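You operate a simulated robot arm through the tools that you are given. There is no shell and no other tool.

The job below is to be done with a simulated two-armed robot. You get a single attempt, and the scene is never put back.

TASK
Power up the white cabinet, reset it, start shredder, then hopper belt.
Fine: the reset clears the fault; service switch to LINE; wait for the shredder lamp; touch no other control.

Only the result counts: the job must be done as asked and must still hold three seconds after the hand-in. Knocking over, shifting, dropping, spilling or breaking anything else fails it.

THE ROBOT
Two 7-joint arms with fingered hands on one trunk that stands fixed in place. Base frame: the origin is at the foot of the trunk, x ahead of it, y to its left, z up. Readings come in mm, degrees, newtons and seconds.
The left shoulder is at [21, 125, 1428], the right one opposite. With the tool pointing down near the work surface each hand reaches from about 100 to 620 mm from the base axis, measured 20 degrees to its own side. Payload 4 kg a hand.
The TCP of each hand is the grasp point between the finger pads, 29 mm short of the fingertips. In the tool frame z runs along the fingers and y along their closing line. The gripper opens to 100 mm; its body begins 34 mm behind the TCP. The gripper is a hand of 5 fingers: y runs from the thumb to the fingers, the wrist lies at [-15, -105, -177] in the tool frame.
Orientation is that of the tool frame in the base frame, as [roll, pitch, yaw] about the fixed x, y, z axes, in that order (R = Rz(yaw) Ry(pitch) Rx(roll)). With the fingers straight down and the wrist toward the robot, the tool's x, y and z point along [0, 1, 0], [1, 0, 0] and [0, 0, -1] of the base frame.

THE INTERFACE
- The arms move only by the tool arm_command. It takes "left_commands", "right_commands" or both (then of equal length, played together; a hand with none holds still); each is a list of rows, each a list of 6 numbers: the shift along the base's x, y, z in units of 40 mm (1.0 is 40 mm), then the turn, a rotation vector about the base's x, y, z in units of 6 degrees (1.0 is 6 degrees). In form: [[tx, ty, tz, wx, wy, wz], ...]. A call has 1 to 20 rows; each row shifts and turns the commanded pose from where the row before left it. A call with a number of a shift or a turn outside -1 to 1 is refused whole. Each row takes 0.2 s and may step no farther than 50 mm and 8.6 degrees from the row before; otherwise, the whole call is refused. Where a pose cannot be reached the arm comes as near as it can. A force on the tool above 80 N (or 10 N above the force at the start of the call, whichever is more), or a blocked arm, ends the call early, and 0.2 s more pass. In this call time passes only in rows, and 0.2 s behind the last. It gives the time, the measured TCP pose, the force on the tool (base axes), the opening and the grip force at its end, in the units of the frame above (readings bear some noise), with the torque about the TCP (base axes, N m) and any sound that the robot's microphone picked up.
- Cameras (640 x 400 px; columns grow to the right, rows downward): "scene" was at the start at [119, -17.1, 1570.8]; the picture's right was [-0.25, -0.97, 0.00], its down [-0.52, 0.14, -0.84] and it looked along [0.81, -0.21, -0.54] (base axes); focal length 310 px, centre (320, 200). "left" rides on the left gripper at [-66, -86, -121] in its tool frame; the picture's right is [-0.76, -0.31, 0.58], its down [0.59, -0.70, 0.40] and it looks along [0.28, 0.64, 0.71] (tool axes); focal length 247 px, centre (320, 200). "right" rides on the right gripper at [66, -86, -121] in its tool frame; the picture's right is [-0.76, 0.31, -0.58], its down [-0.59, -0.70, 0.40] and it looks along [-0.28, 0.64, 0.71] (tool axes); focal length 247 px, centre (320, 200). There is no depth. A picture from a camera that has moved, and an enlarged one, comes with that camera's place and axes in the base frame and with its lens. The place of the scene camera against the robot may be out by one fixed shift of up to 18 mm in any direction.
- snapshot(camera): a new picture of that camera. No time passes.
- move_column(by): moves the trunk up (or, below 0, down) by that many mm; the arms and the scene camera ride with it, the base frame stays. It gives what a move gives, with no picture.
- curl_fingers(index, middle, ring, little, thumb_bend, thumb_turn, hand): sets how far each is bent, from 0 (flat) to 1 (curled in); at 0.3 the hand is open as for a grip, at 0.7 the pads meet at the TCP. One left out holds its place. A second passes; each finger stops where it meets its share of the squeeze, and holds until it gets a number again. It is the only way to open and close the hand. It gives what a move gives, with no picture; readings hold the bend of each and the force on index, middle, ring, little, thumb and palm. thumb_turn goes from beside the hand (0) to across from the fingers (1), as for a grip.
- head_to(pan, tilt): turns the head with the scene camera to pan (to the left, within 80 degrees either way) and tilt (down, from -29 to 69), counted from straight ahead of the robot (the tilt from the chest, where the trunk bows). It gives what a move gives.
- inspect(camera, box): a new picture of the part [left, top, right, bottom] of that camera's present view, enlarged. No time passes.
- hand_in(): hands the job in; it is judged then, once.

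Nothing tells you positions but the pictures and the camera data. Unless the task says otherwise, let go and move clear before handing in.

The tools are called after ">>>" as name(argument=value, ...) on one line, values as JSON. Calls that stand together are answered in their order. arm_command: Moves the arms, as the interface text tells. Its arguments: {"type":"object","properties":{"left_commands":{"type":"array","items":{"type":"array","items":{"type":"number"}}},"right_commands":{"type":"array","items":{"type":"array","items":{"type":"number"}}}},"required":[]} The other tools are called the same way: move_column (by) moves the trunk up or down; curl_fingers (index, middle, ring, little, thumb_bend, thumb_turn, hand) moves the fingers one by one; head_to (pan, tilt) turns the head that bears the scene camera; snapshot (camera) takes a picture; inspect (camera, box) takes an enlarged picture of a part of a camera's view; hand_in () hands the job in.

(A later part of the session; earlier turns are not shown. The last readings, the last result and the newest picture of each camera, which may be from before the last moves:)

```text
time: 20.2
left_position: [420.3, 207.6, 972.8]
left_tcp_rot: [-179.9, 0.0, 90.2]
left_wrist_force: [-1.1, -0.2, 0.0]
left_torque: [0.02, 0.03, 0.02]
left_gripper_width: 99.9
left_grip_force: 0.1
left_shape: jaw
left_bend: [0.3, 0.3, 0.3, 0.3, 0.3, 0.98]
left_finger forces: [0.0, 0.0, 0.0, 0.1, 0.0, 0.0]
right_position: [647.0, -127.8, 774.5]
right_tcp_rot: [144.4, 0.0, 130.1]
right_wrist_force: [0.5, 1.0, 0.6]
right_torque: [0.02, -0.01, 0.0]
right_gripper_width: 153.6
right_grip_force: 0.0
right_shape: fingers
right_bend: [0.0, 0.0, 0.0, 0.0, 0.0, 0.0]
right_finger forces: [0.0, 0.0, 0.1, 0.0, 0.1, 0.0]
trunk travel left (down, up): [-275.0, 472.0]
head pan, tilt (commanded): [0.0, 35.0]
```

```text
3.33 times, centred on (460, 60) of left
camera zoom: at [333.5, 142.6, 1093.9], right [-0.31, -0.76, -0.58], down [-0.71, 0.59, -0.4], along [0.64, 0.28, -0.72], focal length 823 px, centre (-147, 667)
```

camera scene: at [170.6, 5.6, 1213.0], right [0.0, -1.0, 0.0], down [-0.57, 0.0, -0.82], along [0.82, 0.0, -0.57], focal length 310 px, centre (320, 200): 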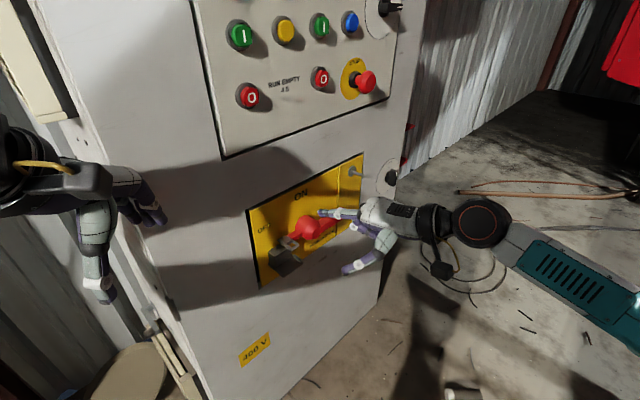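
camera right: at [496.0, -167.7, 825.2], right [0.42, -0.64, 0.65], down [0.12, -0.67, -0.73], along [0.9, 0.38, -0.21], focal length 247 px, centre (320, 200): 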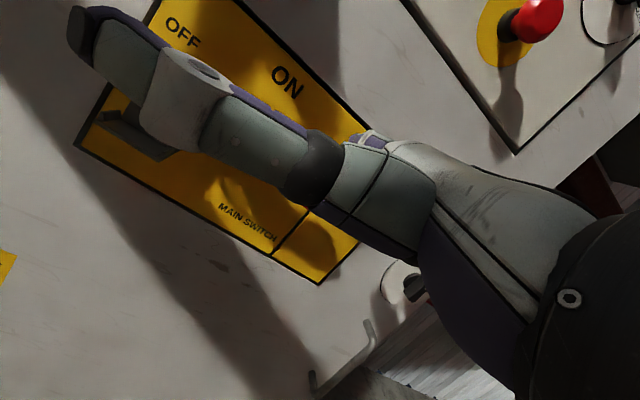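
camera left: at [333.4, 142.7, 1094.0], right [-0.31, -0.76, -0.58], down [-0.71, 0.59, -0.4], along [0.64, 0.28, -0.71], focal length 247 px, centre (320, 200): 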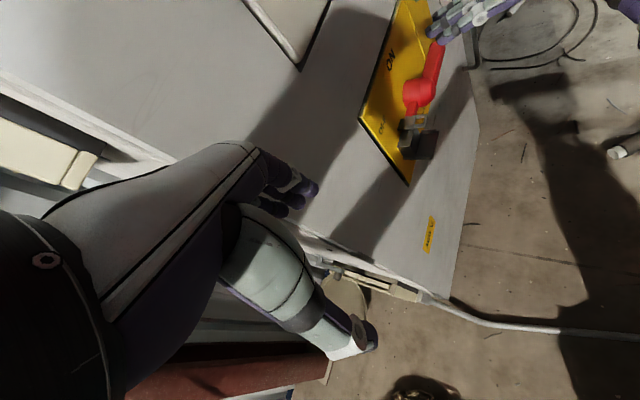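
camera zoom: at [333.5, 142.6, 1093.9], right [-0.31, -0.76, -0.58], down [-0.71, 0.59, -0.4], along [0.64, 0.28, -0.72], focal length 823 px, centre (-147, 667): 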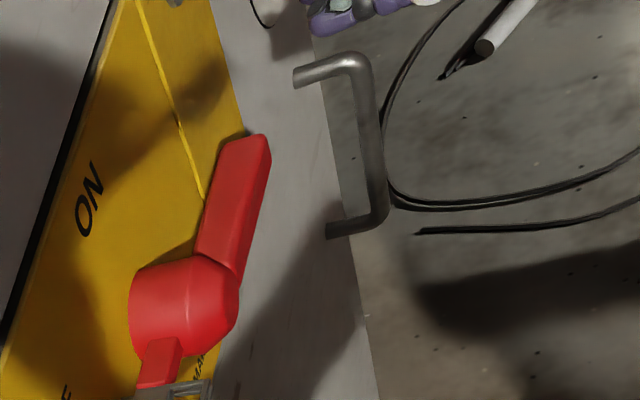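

The index tip is now near [693, -74, 836], above the grip at about 78 mm from the hub axis and roughly 60 mm short of the plate. I'll move straight in to stop just clear of the plate, above the grip.

>>> arm_command(right_commands=[[0.353, 0.353, 0, 0, 0, 0], [0.353, 0.353, 0, 0, 0, 0], [0.353, 0.353, 0, 0, 0, 0]])

>>> inspect(camera="scene", box=[250, 140, 450, 300])

>>> inspect(camera="left", box=[380, 0, 540, 120])

```text
time: 21.0
left_position: [419.8, 208.1, 972.6]
left_tcp_rot: [-179.9, 0.0, 90.1]
left_wrist_force: [0.3, -0.1, 0.0]
left_torque: [0.0, 0.0, 0.03]
left_gripper_width: 99.7
left_grip_force: 0.1
left_shape: jaw
left_bend: [0.3, 0.3, 0.3, 0.3, 0.3, 0.98]
left_finger forces: [0.1, 0.0, 0.0, 0.1, 0.0, 0.1]
right_position: [690.0, -83.4, 774.4]
right_tcp_rot: [144.5, 0.0, 130.0]
right_wrist_force: [-0.4, -0.2, -0.4]
right_torque: [-0.02, -0.01, 0.0]
right_gripper_width: 154.0
right_grip_force: 0.1
right_shape: fingers
right_bend: [0.0, 0.0, 0.0, 0.0, 0.0, 0.0]
right_finger forces: [0.1, 0.0, 0.0, 0.0, 0.0, 0.0]
trunk travel left (down, up): [-275.0, 472.0]
head pan, tilt (commanded): [0.0, 35.0]
```

```text
2.50 times, centred on (350, 220) of scene
camera zoom: at [170.7, 5.8, 1213.0], right [0.0, -1.0, 0.0], down [-0.57, 0.0, -0.82], along [0.82, 0.0, -0.57], focal length 775 px, centre (245, 150)
```

zoom: 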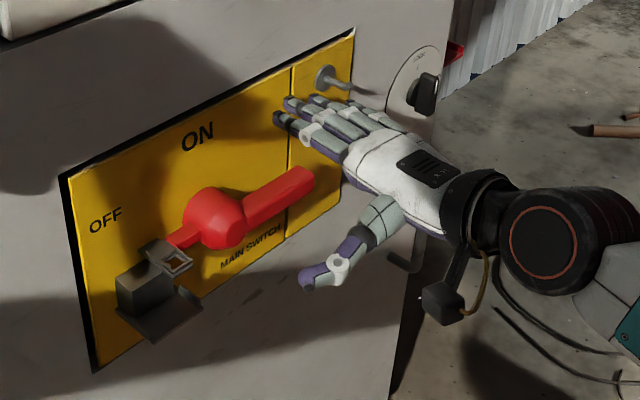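

```text
3.33 times, centred on (460, 60) of left
camera zoom: at [333.4, 142.9, 1093.9], right [-0.31, -0.76, -0.58], down [-0.71, 0.59, -0.4], along [0.64, 0.28, -0.72], focal length 823 px, centre (-147, 667)
```

zoom: 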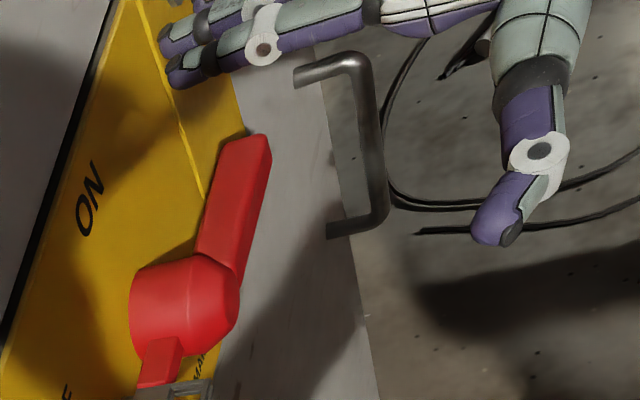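

The index tip sits just in front of the plate above the outer half of the grip. I'll lower it toward the grip in small steps.

>>> arm_command(right_commands=[[0, 0, -0.5, 0, 0, 0], [0, 0, -0.4, 0, 0, 0]])

>>> inspect(camera="scene", box=[250, 140, 450, 300])

>>> inspect(camera="left", box=[380, 0, 540, 120])

```text
time: 21.6
left_position: [419.8, 209.5, 971.7]
left_tcp_rot: [-179.7, 0.0, 90.1]
left_wrist_force: [0.9, 0.7, 0.5]
left_torque: [0.02, 0.03, -0.01]
left_gripper_width: 99.8
left_grip_force: 0.1
left_shape: jaw
left_bend: [0.3, 0.3, 0.3, 0.3, 0.3, 0.98]
left_finger forces: [0.0, 0.0, 0.1, 0.0, 0.0, 0.1]
right_position: [688.4, -86.0, 738.8]
right_tcp_rot: [144.4, 0.0, 130.0]
right_wrist_force: [-0.9, 0.4, -0.1]
right_torque: [0.04, -0.02, 0.02]
right_gripper_width: 153.7
right_grip_force: 0.1
right_shape: fingers
right_bend: [0.0, 0.0, 0.0, 0.0, 0.0, 0.0]
right_finger forces: [0.1, 0.0, 0.1, 0.1, 0.0, 0.0]
trunk travel left (down, up): [-275.0, 472.0]
head pan, tilt (commanded): [0.0, 35.0]
```

```text
2.50 times, centred on (350, 220) of scene
camera zoom: at [170.7, 5.6, 1213.0], right [0.0, -1.0, 0.0], down [-0.57, 0.0, -0.82], along [0.82, 0.0, -0.57], focal length 775 px, centre (245, 150)
```

zoom: 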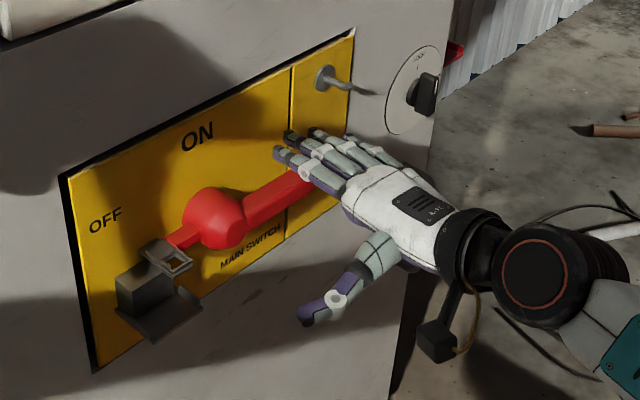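

```text
3.33 times, centred on (460, 60) of left
camera zoom: at [333.5, 142.7, 1093.9], right [-0.31, -0.76, -0.58], down [-0.71, 0.59, -0.4], along [0.64, 0.28, -0.72], focal length 823 px, centre (-147, 667)
```

zoom: 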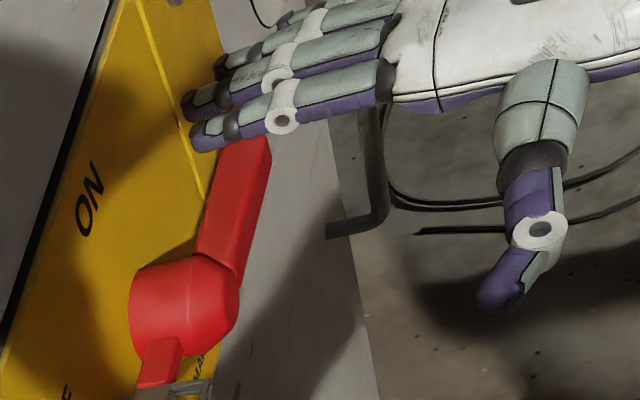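

The index lies just above the grip. I'll shift it slightly toward the hub and push the grip down along its arc to about 45 degrees.

>>> arm_command(right_commands=[[-0.239, 0.239, -0.175, 0, 0, 0], [0.024, -0.024, -0.28, 0, 0, 0], [0.024, -0.024, -0.28, 0, 0, 0], [-0.017, 0.017, -0.22, 0, 0, 0], [-0.017, 0.017, -0.22, 0, 0, 0], [-0.056, 0.056, -0.208, 0, 0, 0], [-0.056, 0.056, -0.208, 0, 0, 0]])

>>> inspect(camera="scene", box=[250, 140, 450, 300])

>>> inspect(camera="left", box=[380, 0, 540, 120])

```text
time: 23.2
left_position: [419.3, 208.6, 972.5]
left_tcp_rot: [-179.8, 0.0, 90.1]
left_wrist_force: [0.5, 1.0, -0.3]
left_torque: [0.02, 0.0, 0.01]
left_gripper_width: 100.1
left_grip_force: 0.1
left_shape: jaw
left_bend: [0.3, 0.3, 0.3, 0.3, 0.3, 0.98]
left_finger forces: [0.1, 0.0, 0.0, 0.0, 0.0, 0.0]
right_position: [674.1, -72.5, 674.0]
right_tcp_rot: [144.5, 0.0, 130.0]
right_wrist_force: [2.2, -1.6, 2.6]
right_torque: [0.17, 0.04, -0.14]
right_gripper_width: 156.0
right_grip_force: 1.3
right_shape: fingers
right_bend: [0.0, 0.0, 0.0, 0.0, 0.0, 0.0]
right_finger forces: [3.1, 0.0, 0.0, 0.0, 0.0, 0.1]
trunk travel left (down, up): [-275.0, 472.0]
head pan, tilt (commanded): [0.0, 35.0]
```

```text
2.50 times, centred on (350, 220) of scene
camera zoom: at [170.7, 5.5, 1213.0], right [0.0, -1.0, 0.0], down [-0.57, 0.0, -0.82], along [0.82, 0.0, -0.57], focal length 775 px, centre (245, 150)
```

zoom: 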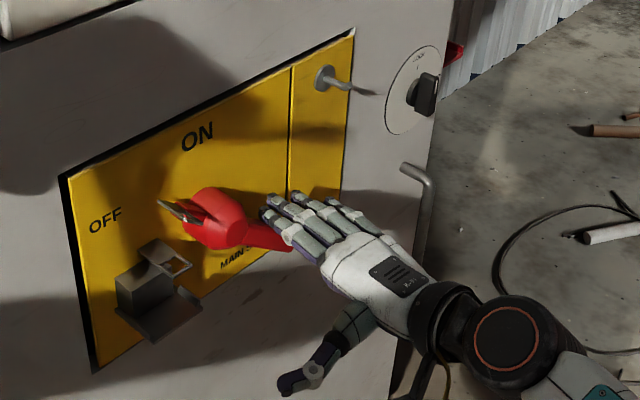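

```text
3.33 times, centred on (460, 60) of left
camera zoom: at [333.4, 142.6, 1093.9], right [-0.31, -0.76, -0.58], down [-0.71, 0.59, -0.4], along [0.64, 0.28, -0.72], focal length 823 px, centre (-147, 667)
```

zoom: 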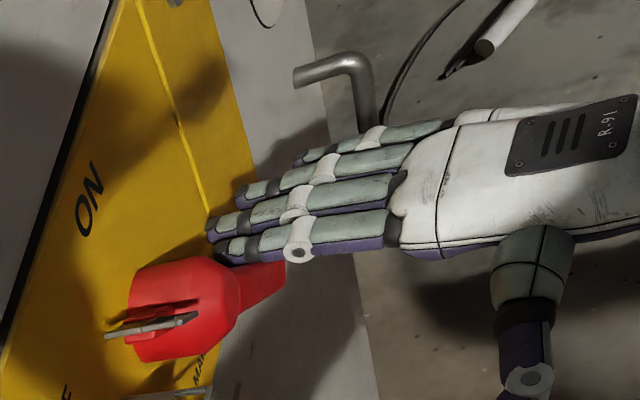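

The handle is turning clockwise easily and the tail has left the lock frame. I'll continue the arc to bring the grip straight down.

>>> arm_command(right_commands=[[-0.092, 0.092, -0.178, 0, 0, 0], [-0.092, 0.092, -0.178, 0, 0, 0], [-0.122, 0.122, -0.139, 0, 0, 0], [-0.122, 0.122, -0.139, 0, 0, 0], [-0.143, 0.143, -0.089, 0, 0, 0], [-0.143, 0.143, -0.089, 0, 0, 0]])

>>> inspect(camera="scene", box=[250, 140, 450, 300])

>>> inspect(camera="left", box=[380, 0, 540, 120])

```text
time: 24.6
left_position: [419.9, 208.9, 972.7]
left_tcp_rot: [-179.8, 0.1, 90.1]
left_wrist_force: [-0.3, -0.2, -0.2]
left_torque: [-0.01, -0.02, 0.03]
left_gripper_width: 99.7
left_grip_force: 0.1
left_shape: jaw
left_bend: [0.3, 0.3, 0.3, 0.3, 0.3, 0.98]
left_finger forces: [0.0, 0.0, 0.0, 0.0, 0.1, 0.0]
right_position: [647.7, -43.6, 643.8]
right_tcp_rot: [144.3, 0.0, 129.9]
right_wrist_force: [4.0, -5.1, 2.8]
right_torque: [0.43, 0.22, -0.34]
right_gripper_width: 157.6
right_grip_force: 3.1
right_shape: fingers
right_bend: [0.0, 0.0, 0.0, 0.0, 0.0, 0.0]
right_finger forces: [6.8, 0.0, 0.0, 0.0, 0.0, 0.1]
trunk travel left (down, up): [-275.0, 472.0]
head pan, tilt (commanded): [0.0, 35.0]
```

```text
2.50 times, centred on (350, 220) of scene
camera zoom: at [170.8, 5.2, 1213.0], right [0.0, -1.0, 0.0], down [-0.57, 0.0, -0.82], along [0.82, 0.0, -0.57], focal length 775 px, centre (245, 150)
```

zoom: 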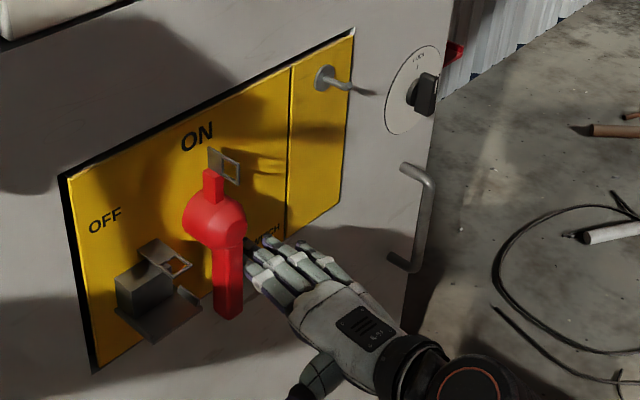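

```text
3.33 times, centred on (460, 60) of left
camera zoom: at [333.5, 142.3, 1094.0], right [-0.31, -0.76, -0.58], down [-0.71, 0.59, -0.4], along [0.64, 0.28, -0.71], focal length 823 px, centre (-147, 667)
```

zoom: 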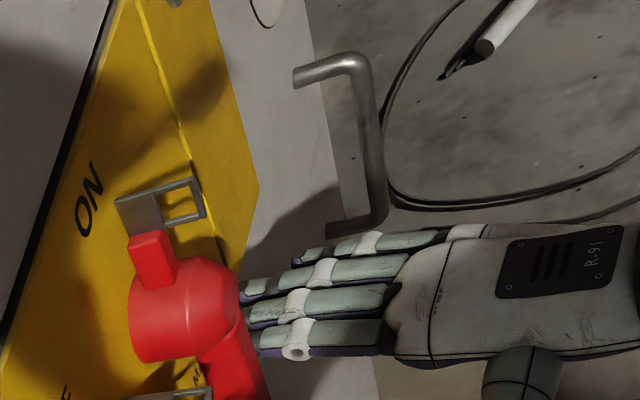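

The tail now points almost straight up at ON. I'll push a little further to find the stop, watching the force and the panel lamps.

>>> arm_command(right_commands=[[-0.09, 0.09, -0.02, 0, 0, 0], [-0.09, 0.09, -0.01, 0, 0, 0]])

>>> inspect(camera="scene", box=[250, 140, 450, 300])

>>> snapshot(camera="scene")

```text
time: 25.2
left_position: [420.8, 207.7, 972.0]
left_tcp_rot: [-179.9, 0.1, 90.1]
left_wrist_force: [-0.2, -0.6, -0.7]
left_torque: [0.0, 0.0, -0.02]
left_gripper_width: 99.9
left_grip_force: 0.0
left_shape: jaw
left_bend: [0.3, 0.3, 0.3, 0.3, 0.3, 0.98]
left_finger forces: [0.1, 0.0, 0.1, 0.0, 0.1, 0.0]
right_position: [641.3, -37.7, 642.4]
right_tcp_rot: [144.4, -0.1, 129.8]
right_wrist_force: [14.2, -11.6, 3.0]
right_torque: [0.89, 0.8, -0.93]
right_gripper_width: 162.7
right_grip_force: 10.0
right_shape: fingers
right_bend: [0.0, 0.0, 0.0, 0.0, 0.0, 0.0]
right_finger forces: [20.1, 0.0, 0.0, 0.1, 0.1, 0.0]
trunk travel left (down, up): [-275.0, 472.0]
head pan, tilt (commanded): [0.0, 35.0]
```

```text
2.50 times, centred on (350, 220) of scene
camera zoom: at [171.6, 4.6, 1212.9], right [0.0, -1.0, 0.0], down [-0.57, 0.0, -0.82], along [0.82, 0.0, -0.57], focal length 775 px, centre (245, 150)
```

zoom: 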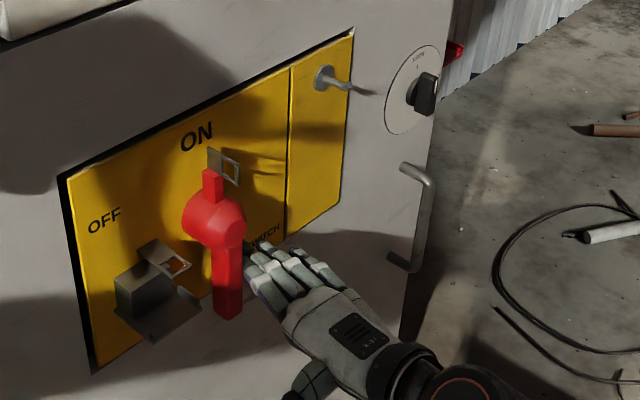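

```text
taken
camera scene: at [171.6, 4.6, 1212.9], right [0.0, -1.0, 0.0], down [-0.57, 0.0, -0.82], along [0.82, 0.0, -0.57], focal length 310 px, centre (320, 200)
```

scene: 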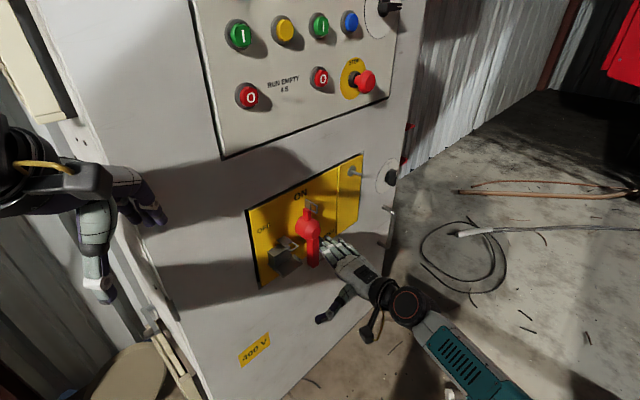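

The force jumped to about 20 N without further motion, so the handle is at its ON stop. I'll move the hand off to the right, then back away, and look at the lamps.

>>> arm_command(right_commands=[[0.3, -0.3, 0, 0, 0, 0], [0.4, -0.4, 0, 0, 0, 0], [-0.5, -0.5, 0, 0, 0, 0], [-0.5, -0.5, 0, 0, 0, 0], [-0.5, -0.5, 0, 0, 0, 0]])

>>> head_to(pan=-3, tilt=20)

>>> snapshot(camera="scene")

>>> inspect(camera="scene", box=[150, 20, 380, 230])

>>> inspect(camera="scene", box=[220, 240, 400, 370])

```text
time: 26.4
left_position: [419.9, 208.6, 972.4]
left_tcp_rot: [-179.8, 0.1, 90.1]
left_wrist_force: [0.1, -1.0, -0.4]
left_torque: [0.0, -0.04, 0.03]
left_gripper_width: 99.6
left_grip_force: 0.0
left_shape: jaw
left_bend: [0.3, 0.3, 0.3, 0.3, 0.3, 0.98]
left_finger forces: [0.0, 0.0, 0.1, 0.1, 0.1, 0.0]
right_position: [607.9, -123.7, 642.1]
right_tcp_rot: [144.4, 0.0, 130.1]
right_wrist_force: [-0.9, -0.5, -0.5]
right_torque: [0.02, -0.03, -0.01]
right_gripper_width: 154.0
right_grip_force: 0.1
right_shape: fingers
right_bend: [0.0, 0.0, 0.0, 0.0, 0.0, 0.0]
right_finger forces: [0.1, 0.1, 0.0, 0.0, 0.1, 0.0]
trunk travel left (down, up): [-275.0, 472.0]
head pan, tilt (commanded): [0.0, 35.0]
```

```text
time: 27.2
left_position: [419.3, 209.0, 973.5]
left_tcp_rot: [-179.8, 0.0, 90.1]
left_wrist_force: [0.4, -0.5, -0.8]
left_torque: [0.0, 0.0, 0.02]
left_gripper_width: 99.7
left_grip_force: 0.0
left_shape: jaw
left_bend: [0.3, 0.3, 0.3, 0.3, 0.3, 0.98]
left_finger forces: [0.0, 0.1, 0.0, 0.1, 0.0, 0.0]
right_position: [608.3, -122.0, 642.2]
right_tcp_rot: [144.4, 0.0, 130.0]
right_wrist_force: [0.3, -0.5, 0.1]
right_torque: [0.01, -0.01, -0.01]
right_gripper_width: 153.7
right_grip_force: 0.1
right_shape: fingers
right_bend: [0.0, 0.0, 0.0, 0.0, 0.0, 0.0]
right_finger forces: [0.0, 0.0, 0.1, 0.0, 0.0, 0.0]
trunk travel left (down, up): [-275.0, 472.0]
head pan, tilt (commanded): [-3.0, 20.0]
```

```text
taken
camera scene: at [175.6, 0.7, 1236.8], right [-0.05, -1.0, 0.0], down [-0.34, 0.02, -0.94], along [0.94, -0.05, -0.34], focal length 310 px, centre (320, 200)
```

scene: 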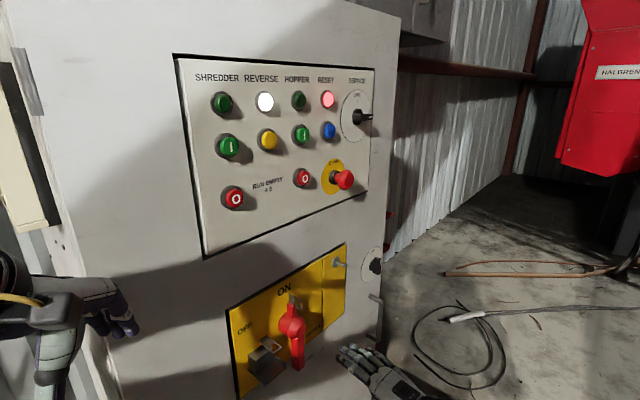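

```text
1.90 times, centred on (265, 125) of scene
camera zoom: at [175.6, 0.7, 1236.8], right [-0.05, -1.0, 0.0], down [-0.34, 0.02, -0.94], along [0.94, -0.05, -0.34], focal length 591 px, centre (425, 343)
```

zoom: 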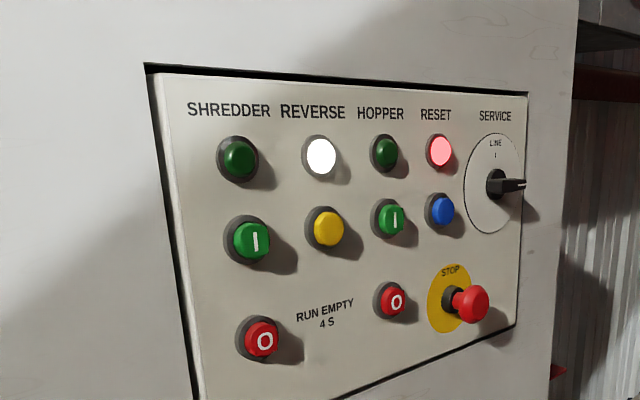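

```text
3.08 times, centred on (310, 305) of scene
camera zoom: at [175.6, 0.7, 1236.8], right [-0.05, -1.0, 0.0], down [-0.34, 0.02, -0.94], along [0.94, -0.05, -0.34], focal length 954 px, centre (351, -123)
```

zoom: 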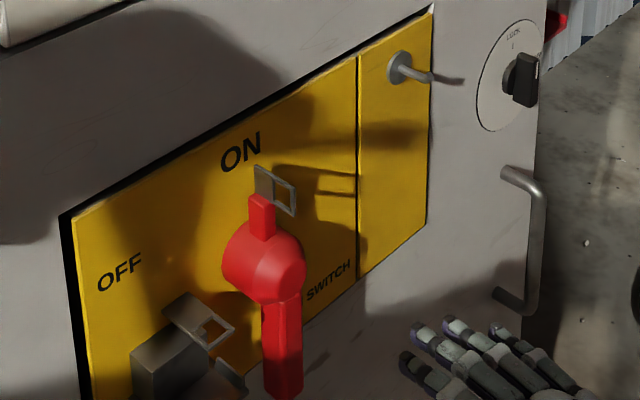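

The main switch is on: the white REVERSE lamp and the red RESET (fault) lamp are both lit. I'll make the pointing hand and raise it in front of the panel near the blue reset button.

>>> curl_fingers(hand="right", index=0.1, middle=1, ring=1, little=1, thumb_bend=1, thumb_turn=1)

>>> arm_command(right_commands=[[0, 0, 1, 0, 0, 0], [0, 0, 1, 0, 0, 0], [0, 0, 1, 0, 0, 0], [0, 0, 1, 0, 0, 0], [0, 0, 1, 0, 0, 0], [0, 0, 1, 0, 0, 0], [0, 0, 1, 0, 0, 0], [0, 0, 1, 0, 0, 0], [0, 0, 1, 0, 0, 0], [0, 0, 1, 0, 0, 0], [0, 0, 1, 0, 0, -0.8]])

>>> snapshot(camera="right")

>>> snapshot(camera="scene")

```text
time: 28.2
left_position: [419.4, 208.2, 973.3]
left_tcp_rot: [-179.9, 0.0, 90.1]
left_wrist_force: [-0.6, -0.3, -0.8]
left_torque: [0.04, 0.0, -0.01]
left_gripper_width: 99.7
left_grip_force: 0.0
left_shape: jaw
left_bend: [0.3, 0.3, 0.3, 0.3, 0.3, 0.98]
left_finger forces: [0.0, 0.1, 0.1, 0.0, 0.1, 0.0]
right_position: [608.3, -123.1, 641.3]
right_tcp_rot: [144.4, -0.1, 130.1]
right_wrist_force: [-0.2, 0.2, -0.2]
right_torque: [-0.01, 0.0, 0.01]
right_gripper_width: 38.2
right_grip_force: 0.0
right_shape: fingers
right_bend: [0.1, 0.99, 1.0, 0.99, 1.0, 1.0]
right_finger forces: [0.0, 0.0, 0.1, 0.1, 0.1, 0.0]
trunk travel left (down, up): [-275.0, 472.0]
head pan, tilt (commanded): [-3.0, 20.0]
```

```text
time: 30.6
left_position: [420.9, 209.1, 973.5]
left_tcp_rot: [-179.9, 0.0, 90.1]
left_wrist_force: [0.4, -0.3, -0.1]
left_torque: [0.01, 0.02, -0.03]
left_gripper_width: 99.6
left_grip_force: 0.0
left_shape: jaw
left_bend: [0.3, 0.3, 0.3, 0.3, 0.3, 0.98]
left_finger forces: [0.0, 0.0, 0.0, 0.0, 0.0, 0.0]
right_position: [607.1, -122.7, 1080.9]
right_tcp_rot: [144.5, 0.1, 125.2]
right_wrist_force: [0.6, -0.6, 1.6]
right_torque: [-0.01, 0.01, 0.01]
right_gripper_width: 38.6
right_grip_force: 0.1
right_shape: fingers
right_bend: [0.1, 0.99, 1.0, 1.0, 1.0, 1.0]
right_finger forces: [0.0, 0.0, 0.0, 0.0, 0.0, 0.0]
trunk travel left (down, up): [-275.0, 472.0]
head pan, tilt (commanded): [-3.0, 20.0]
```

```text
taken
camera right: at [454.3, -150.4, 1132.1], right [0.37, -0.67, 0.65], down [0.06, -0.68, -0.73], along [0.93, 0.31, -0.21], focal length 247 px, centre (320, 200)
```

right: 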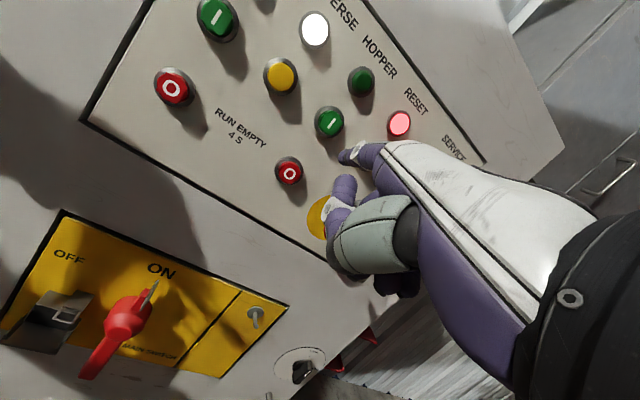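

```text
taken
camera scene: at [175.4, 0.9, 1236.9], right [-0.05, -1.0, 0.0], down [-0.34, 0.02, -0.94], along [0.94, -0.05, -0.34], focal length 310 px, centre (320, 200)
```

scene: 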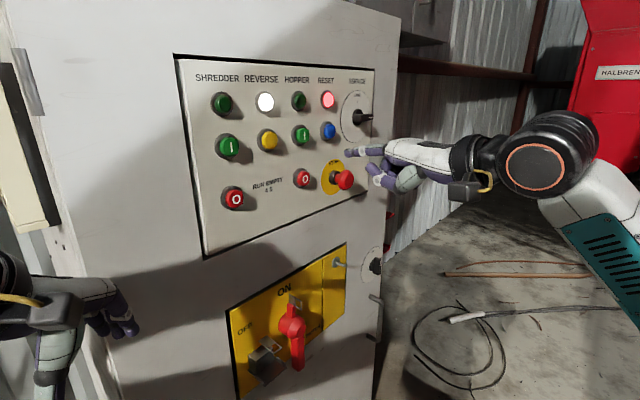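

The hand camera gives a clear panel layout: the button row is at z≈1147 and lamps at z≈1204, with columns about 73 mm apart. Blue reset should be near [774, -56, 1148]. I'll bring the fingertip to about 60 mm in front of it.

>>> arm_command(right_commands=[[0.637, -0.207, 0.184, 0, 0, 0], [0.637, -0.207, 0.184, 0, 0, 0], [0.637, -0.207, 0.184, 0, 0, 0]])

>>> snapshot(camera="right")

>>> inspect(camera="scene", box=[270, 60, 450, 220])

```text
time: 31.4
left_position: [419.8, 208.8, 972.1]
left_tcp_rot: [-179.8, -0.1, 90.1]
left_wrist_force: [-0.3, -0.1, 0.2]
left_torque: [-0.01, 0.02, -0.01]
left_gripper_width: 99.8
left_grip_force: 0.1
left_shape: jaw
left_bend: [0.3, 0.3, 0.3, 0.3, 0.3, 0.98]
left_finger forces: [0.0, 0.1, 0.1, 0.0, 0.0, 0.1]
right_position: [683.5, -147.3, 1104.9]
right_tcp_rot: [144.4, -0.2, 125.4]
right_wrist_force: [0.0, 0.1, -0.2]
right_torque: [-0.03, -0.01, 0.01]
right_gripper_width: 38.4
right_grip_force: 0.0
right_shape: fingers
right_bend: [0.1, 0.99, 1.0, 1.0, 1.0, 1.0]
right_finger forces: [0.1, 0.0, 0.0, 0.0, 0.0, 0.1]
trunk travel left (down, up): [-275.0, 472.0]
head pan, tilt (commanded): [-3.0, 20.0]
```

```text
taken
camera right: at [530.8, -175.5, 1154.3], right [0.37, -0.67, 0.65], down [0.06, -0.68, -0.73], along [0.93, 0.31, -0.21], focal length 247 px, centre (320, 200)
```

right: 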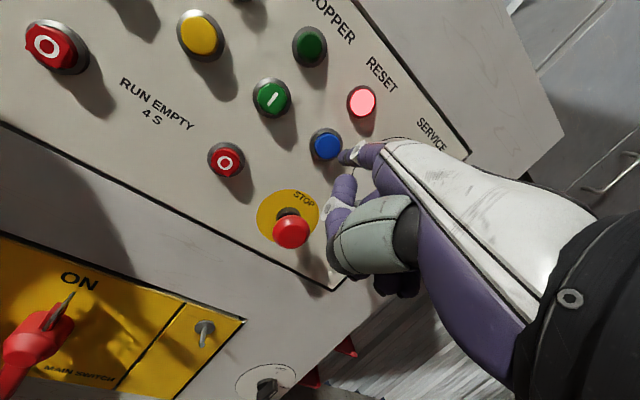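

```text
2.50 times, centred on (360, 140) of scene
camera zoom: at [175.8, 0.7, 1236.8], right [-0.05, -1.0, 0.0], down [-0.34, 0.02, -0.94], along [0.94, -0.05, -0.34], focal length 775 px, centre (220, 350)
```

zoom: 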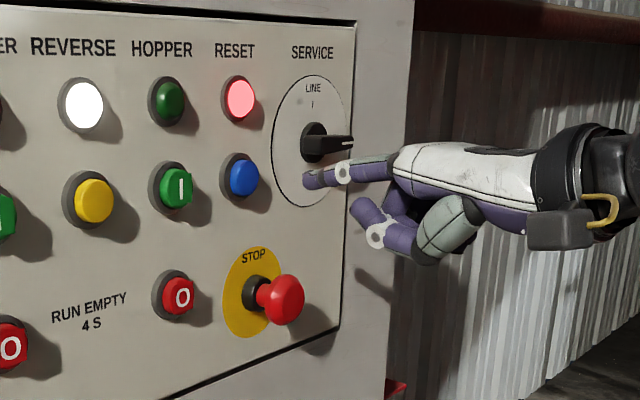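

The fingertip is at about [733, -97, 1149] and blue at [775, -57, 1147], almost straight along the face normal. I'll move in 45 mm and check alignment before pressing.

>>> arm_command(right_commands=[[0.4, 0.4, -0.03, 0, 0, 0], [0.4, 0.4, -0.03, 0, 0, 0]])

>>> inspect(camera="right", box=[250, 80, 410, 200])

>>> inspect(camera="scene", box=[270, 60, 450, 220])

```text
time: 32.0
left_position: [420.4, 208.1, 971.7]
left_tcp_rot: [-179.8, 0.1, 90.1]
left_wrist_force: [-0.5, -0.4, 0.1]
left_torque: [0.01, 0.02, 0.03]
left_gripper_width: 99.9
left_grip_force: 0.0
left_shape: jaw
left_bend: [0.3, 0.3, 0.3, 0.3, 0.3, 0.98]
left_finger forces: [0.0, 0.0, 0.0, 0.0, 0.0, 0.1]
right_position: [717.4, -116.3, 1101.7]
right_tcp_rot: [144.5, 0.0, 125.2]
right_wrist_force: [-0.9, 0.0, -0.5]
right_torque: [0.03, 0.0, 0.0]
right_gripper_width: 38.1
right_grip_force: 0.1
right_shape: fingers
right_bend: [0.1, 0.99, 1.0, 1.0, 1.0, 1.0]
right_finger forces: [0.0, 0.0, 0.1, 0.1, 0.0, 0.1]
trunk travel left (down, up): [-275.0, 472.0]
head pan, tilt (commanded): [-3.0, 20.0]
```

```text
3.33 times, centred on (330, 140) of right
camera zoom: at [563.6, -142.9, 1151.8], right [0.37, -0.67, 0.65], down [0.06, -0.68, -0.73], along [0.93, 0.31, -0.21], focal length 823 px, centre (287, 400)
```

zoom: 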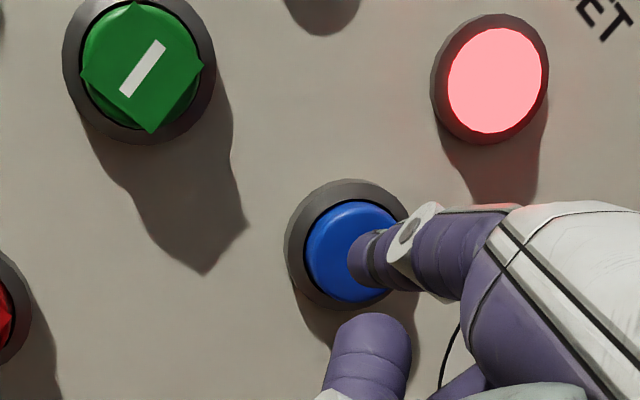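

```text
2.50 times, centred on (360, 140) of scene
camera zoom: at [175.8, 1.0, 1236.8], right [-0.05, -1.0, 0.0], down [-0.34, 0.02, -0.94], along [0.94, -0.05, -0.34], focal length 775 px, centre (220, 350)
```

zoom: 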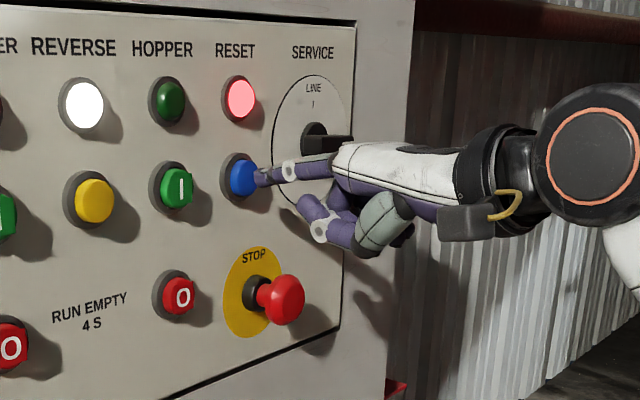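

The fingertip overlies the blue button and everything else is clear. I'll press in small steps along the normal.

>>> arm_command(right_commands=[[0.09, 0.09, 0, 0, 0, 0], [0.09, 0.09, 0, 0, 0, 0], [0.09, 0.09, 0, 0, 0, 0]])

>>> inspect(camera="right", box=[250, 80, 410, 200])

>>> inspect(camera="scene", box=[270, 60, 450, 220])

```text
time: 32.8
left_position: [418.5, 208.5, 972.4]
left_tcp_rot: [-179.8, -0.1, 90.1]
left_wrist_force: [-0.4, -0.2, 0.8]
left_torque: [0.0, 0.02, 0.01]
left_gripper_width: 100.1
left_grip_force: 0.1
left_shape: jaw
left_bend: [0.3, 0.3, 0.3, 0.3, 0.3, 0.98]
left_finger forces: [0.0, 0.0, 0.1, 0.0, 0.0, 0.0]
right_position: [726.9, -106.0, 1101.9]
right_tcp_rot: [144.4, 0.0, 125.2]
right_wrist_force: [-2.6, -2.4, 0.4]
right_torque: [0.09, -0.12, 0.05]
right_gripper_width: 38.0
right_grip_force: 1.4
right_shape: fingers
right_bend: [0.1, 0.99, 1.0, 1.0, 1.0, 1.0]
right_finger forces: [3.1, 0.1, 0.1, 0.0, 0.0, 0.0]
trunk travel left (down, up): [-275.0, 472.0]
head pan, tilt (commanded): [-3.0, 20.0]
heard: click
```

```text
3.33 times, centred on (330, 140) of right
camera zoom: at [573.4, -133.0, 1152.2], right [0.37, -0.67, 0.65], down [0.06, -0.68, -0.73], along [0.93, 0.31, -0.21], focal length 823 px, centre (287, 400)
```

zoom: 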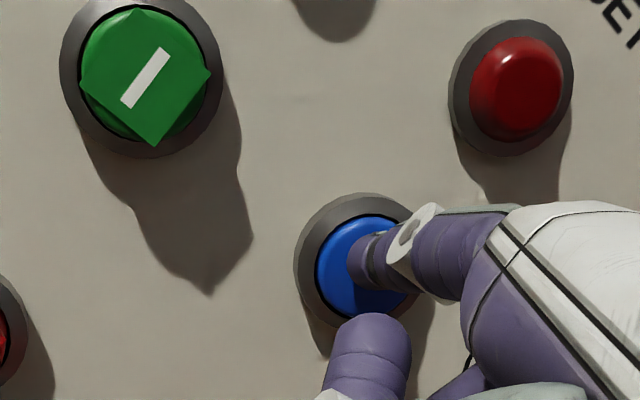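

```text
2.50 times, centred on (360, 140) of scene
camera zoom: at [175.2, 0.4, 1236.9], right [-0.05, -1.0, 0.0], down [-0.34, 0.02, -0.94], along [0.94, -0.05, -0.34], focal length 775 px, centre (220, 350)
```

zoom: 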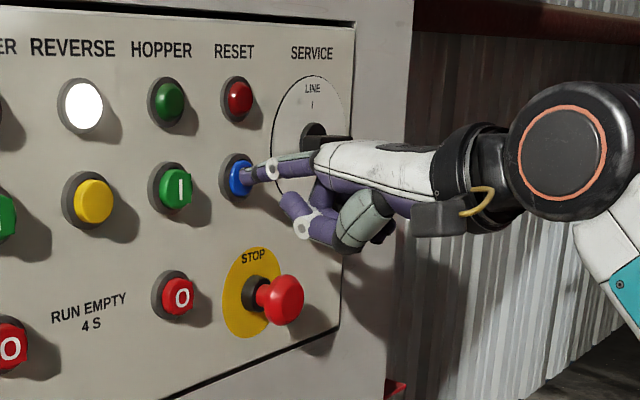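

A click was heard and the red fault lamp went out. I'll back straight off and check that it stays out.

>>> arm_command(right_commands=[[-0.3, -0.3, 0, 0, 0, 0], [-0.6, -0.6, 0, 0, 0, 0], [-0.6, -0.6, 0, 0, 0, 0]])

>>> snapshot(camera="right")

>>> inspect(camera="scene", box=[170, 50, 400, 250])

>>> inspect(camera="scene", box=[310, 60, 420, 160])

```text
time: 33.6
left_position: [420.3, 208.4, 973.0]
left_tcp_rot: [-179.7, 0.0, 90.1]
left_wrist_force: [-0.2, 1.0, 0.6]
left_torque: [-0.01, -0.01, 0.02]
left_gripper_width: 99.8
left_grip_force: 0.1
left_shape: jaw
left_bend: [0.3, 0.3, 0.3, 0.3, 0.3, 0.98]
left_finger forces: [0.0, 0.1, 0.0, 0.0, 0.0, 0.0]
right_position: [668.0, -164.0, 1102.6]
right_tcp_rot: [144.5, 0.0, 125.2]
right_wrist_force: [-0.2, 0.7, -0.4]
right_torque: [-0.02, 0.01, -0.02]
right_gripper_width: 38.3
right_grip_force: 0.1
right_shape: fingers
right_bend: [0.1, 0.99, 1.0, 1.0, 1.0, 1.0]
right_finger forces: [0.1, 0.0, 0.0, 0.1, 0.0, 0.0]
trunk travel left (down, up): [-275.0, 472.0]
head pan, tilt (commanded): [-3.0, 20.0]
```

```text
taken
camera right: at [514.2, -193.3, 1152.1], right [0.37, -0.67, 0.65], down [0.06, -0.68, -0.73], along [0.93, 0.31, -0.21], focal length 247 px, centre (320, 200)
```

right: 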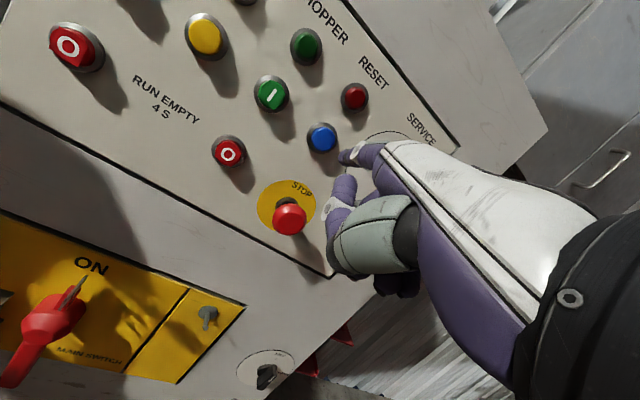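

```text
2.00 times, centred on (285, 150) of scene
camera zoom: at [175.3, 0.2, 1236.9], right [-0.05, -1.0, 0.0], down [-0.34, 0.02, -0.94], along [0.94, -0.05, -0.34], focal length 620 px, centre (390, 300)
```

zoom: 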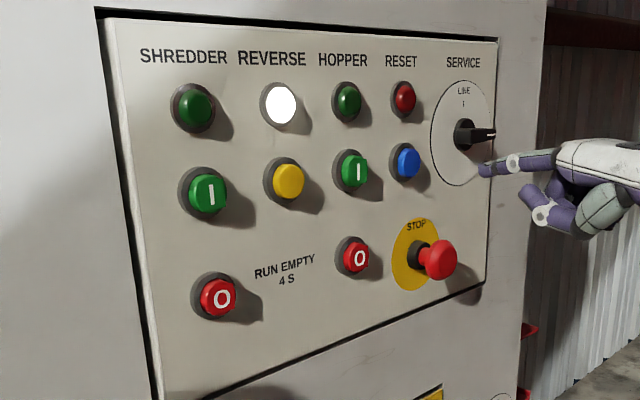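

```text
4.00 times, centred on (365, 110) of scene
camera zoom: at [175.3, 0.2, 1236.9], right [-0.05, -1.0, 0.0], down [-0.34, 0.02, -0.94], along [0.94, -0.05, -0.34], focal length 1241 px, centre (140, 560)
```

zoom: 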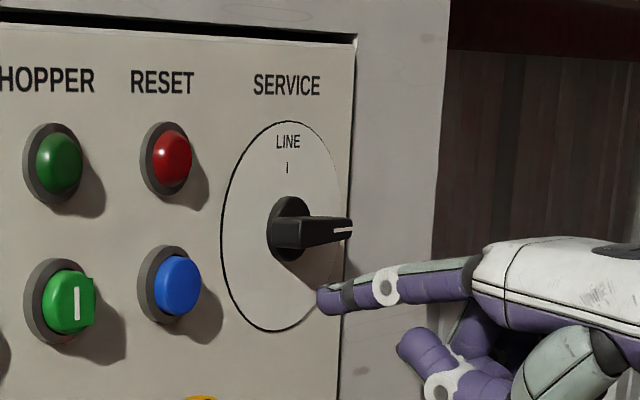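

The fault lamp stays out. The SERVICE knob is at about s=690 mm along the face, z≈1170, pointing right, with LINE at 12 o'clock. I need a better look at the bar's shape, so I'll move the right hand further right and turn it so its camera sees the knob.

>>> arm_command(right_commands=[[0.6, -0.62, 0.265, 0, 0, -0.625], [0.6, -0.62, 0.265, 0, 0, -0.625], [0.6, -0.62, 0.265, 0, 0, -0.625], [0.6, -0.62, 0.265, 0, 0, -0.625]])

>>> snapshot(camera="right")

>>> inspect(camera="right", box=[180, 40, 360, 175])

>>> inspect(camera="scene", box=[310, 60, 420, 160])

```text
time: 34.6
left_position: [420.1, 208.2, 972.4]
left_tcp_rot: [-179.7, 0.0, 90.1]
left_wrist_force: [-0.4, 0.6, -0.9]
left_torque: [-0.02, 0.0, 0.03]
left_gripper_width: 99.9
left_grip_force: 0.1
left_shape: jaw
left_bend: [0.3, 0.3, 0.3, 0.3, 0.3, 0.98]
left_finger forces: [0.0, 0.0, 0.0, 0.0, 0.0, 0.1]
right_position: [763.7, -264.6, 1144.0]
right_tcp_rot: [144.5, -0.1, 110.1]
right_wrist_force: [-0.2, -0.3, 0.0]
right_torque: [-0.03, -0.04, 0.01]
right_gripper_width: 38.1
right_grip_force: 0.1
right_shape: fingers
right_bend: [0.1, 0.99, 1.0, 1.0, 1.0, 1.0]
right_finger forces: [0.0, 0.0, 0.1, 0.0, 0.0, 0.1]
trunk travel left (down, up): [-275.0, 472.0]
head pan, tilt (commanded): [-3.0, 20.0]
```

```text
taken
camera right: at [608.8, -251.6, 1194.3], right [0.18, -0.74, 0.65], down [-0.12, -0.67, -0.73], along [0.98, 0.06, -0.21], focal length 247 px, centre (320, 200)
```

right: 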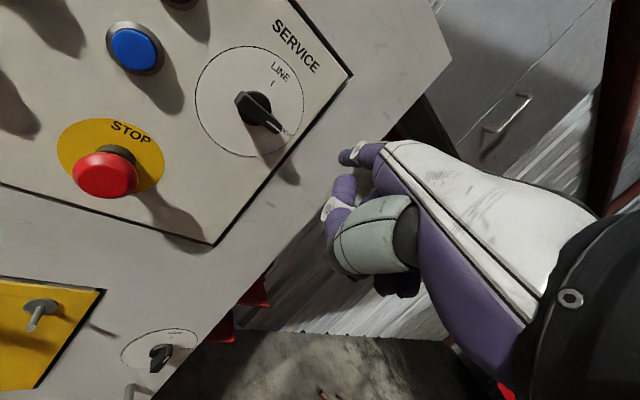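

```text
2.96 times, centred on (270, 108) of right
camera zoom: at [608.8, -251.6, 1194.3], right [0.18, -0.74, 0.65], down [-0.12, -0.67, -0.73], along [0.98, 0.06, -0.21], focal length 732 px, centre (468, 474)
```

zoom: 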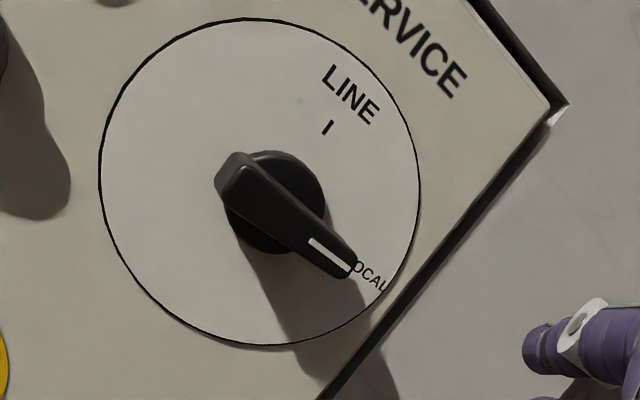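

```text
4.00 times, centred on (365, 110) of scene
camera zoom: at [175.6, 0.6, 1236.8], right [-0.05, -1.0, 0.0], down [-0.34, 0.02, -0.94], along [0.94, -0.05, -0.34], focal length 1241 px, centre (140, 560)
```

zoom: 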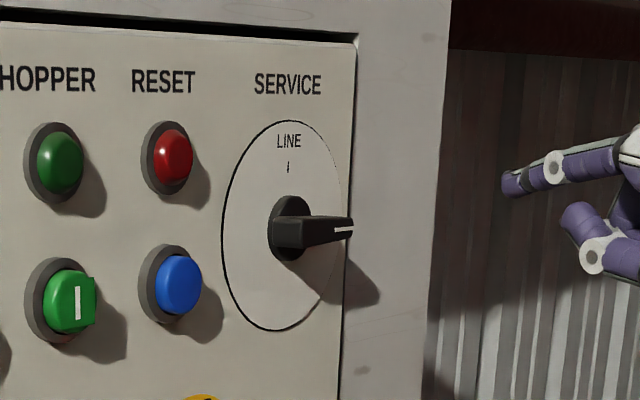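

Now it's clear: the knob is a bar pointing at LOCAL (3 o'clock), centred near s=687, z=1168, with its pointer end about 29 mm out. It needs a quarter turn counterclockwise to LINE. I'll place the index below the pointer end, still in front of it.

>>> arm_command(right_commands=[[0.056, 0.62, -0.675, 0, 0, 0], [0.056, 0.62, -0.675, 0, 0, 0]])

>>> inspect(camera="right", box=[240, 60, 420, 195])

>>> inspect(camera="scene", box=[310, 60, 420, 160])

```text
time: 35.2
left_position: [420.2, 208.5, 972.1]
left_tcp_rot: [-179.8, 0.1, 90.1]
left_wrist_force: [-0.4, -0.3, -0.4]
left_torque: [-0.04, -0.01, -0.02]
left_gripper_width: 99.7
left_grip_force: 0.0
left_shape: jaw
left_bend: [0.3, 0.3, 0.3, 0.3, 0.3, 0.98]
left_finger forces: [0.0, 0.1, 0.0, 0.1, 0.0, 0.1]
right_position: [767.3, -214.2, 1089.3]
right_tcp_rot: [144.4, 0.1, 110.1]
right_wrist_force: [-0.4, -0.2, -0.1]
right_torque: [0.01, 0.0, 0.0]
right_gripper_width: 38.1
right_grip_force: 0.1
right_shape: fingers
right_bend: [0.1, 0.99, 1.0, 1.0, 1.0, 1.0]
right_finger forces: [0.1, 0.1, 0.1, 0.0, 0.0, 0.0]
trunk travel left (down, up): [-275.0, 472.0]
head pan, tilt (commanded): [-3.0, 20.0]
```

```text
2.96 times, centred on (330, 128) of right
camera zoom: at [612.6, -201.0, 1139.3], right [0.18, -0.74, 0.65], down [-0.12, -0.67, -0.73], along [0.98, 0.06, -0.21], focal length 732 px, centre (290, 415)
```

zoom: 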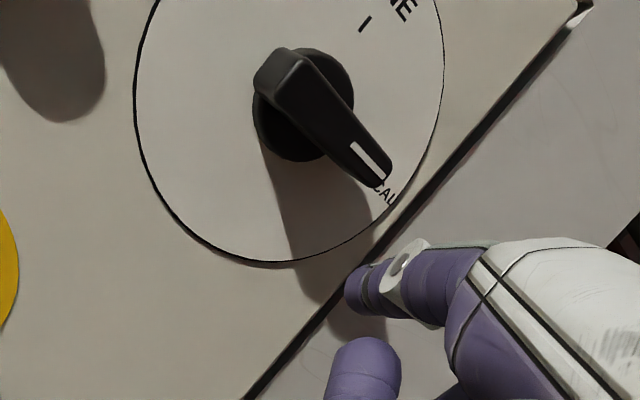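

```text
4.00 times, centred on (365, 110) of scene
camera zoom: at [175.9, 0.9, 1236.8], right [-0.05, -1.0, 0.0], down [-0.34, 0.02, -0.94], along [0.94, -0.05, -0.34], focal length 1241 px, centre (140, 560)
```

zoom: 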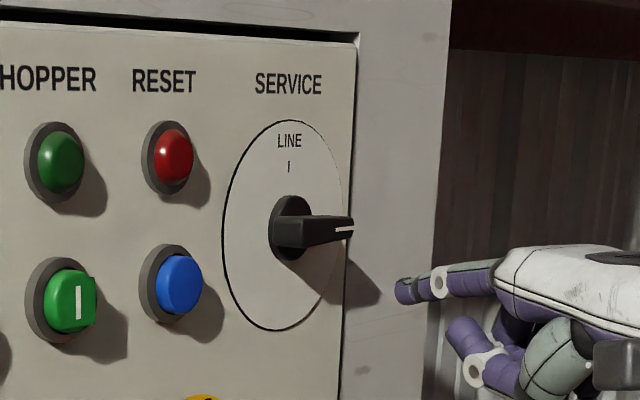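

The pointer end is confirmed at about [852, -159, 1166], with its front about 490 mm out along the normal. I'll move the finger in below it to about 503 mm and check.

>>> arm_command(right_commands=[[0.38, 0.38, 0, 0, 0, 0], [0.38, 0.38, 0, 0, 0, 0]])

>>> inspect(camera="right", box=[240, 60, 420, 195])

>>> inspect(camera="scene", box=[310, 60, 420, 160])

```text
time: 35.8
left_position: [420.0, 209.3, 972.2]
left_tcp_rot: [-179.8, 0.0, 90.0]
left_wrist_force: [0.7, 0.5, -1.0]
left_torque: [0.03, -0.03, -0.01]
left_gripper_width: 99.8
left_grip_force: 0.0
left_shape: jaw
left_bend: [0.3, 0.3, 0.3, 0.3, 0.3, 0.98]
left_finger forces: [0.0, 0.0, 0.0, 0.0, 0.1, 0.0]
right_position: [798.7, -183.7, 1090.2]
right_tcp_rot: [144.5, 0.0, 110.3]
right_wrist_force: [-0.2, -0.6, -0.2]
right_torque: [0.0, 0.02, -0.01]
right_gripper_width: 38.0
right_grip_force: 0.0
right_shape: fingers
right_bend: [0.1, 0.99, 1.0, 1.0, 1.0, 1.0]
right_finger forces: [0.0, 0.0, 0.0, 0.1, 0.0, 0.0]
trunk travel left (down, up): [-275.0, 472.0]
head pan, tilt (commanded): [-3.0, 20.0]
```

```text
2.96 times, centred on (330, 128) of right
camera zoom: at [643.0, -170.9, 1140.2], right [0.18, -0.74, 0.65], down [-0.12, -0.67, -0.73], along [0.98, 0.06, -0.21], focal length 732 px, centre (290, 415)
```

zoom: 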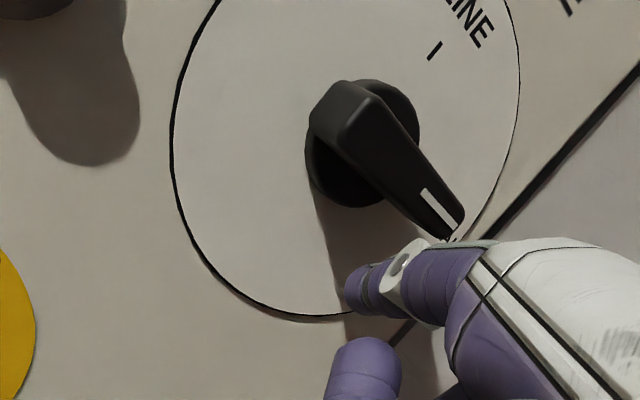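

```text
4.00 times, centred on (365, 110) of scene
camera zoom: at [175.8, 1.0, 1236.8], right [-0.05, -1.0, 0.0], down [-0.34, 0.02, -0.94], along [0.94, -0.05, -0.34], focal length 1241 px, centre (140, 560)
```

zoom: 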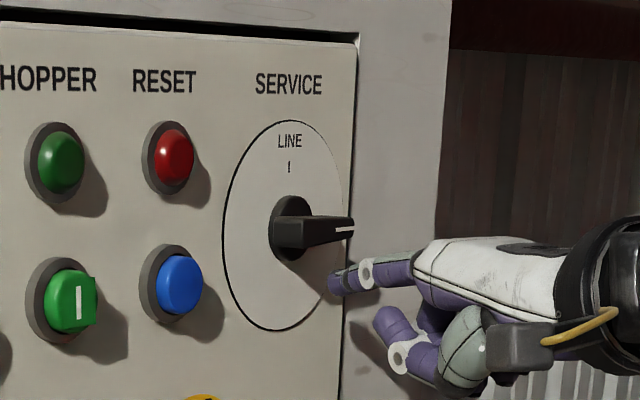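

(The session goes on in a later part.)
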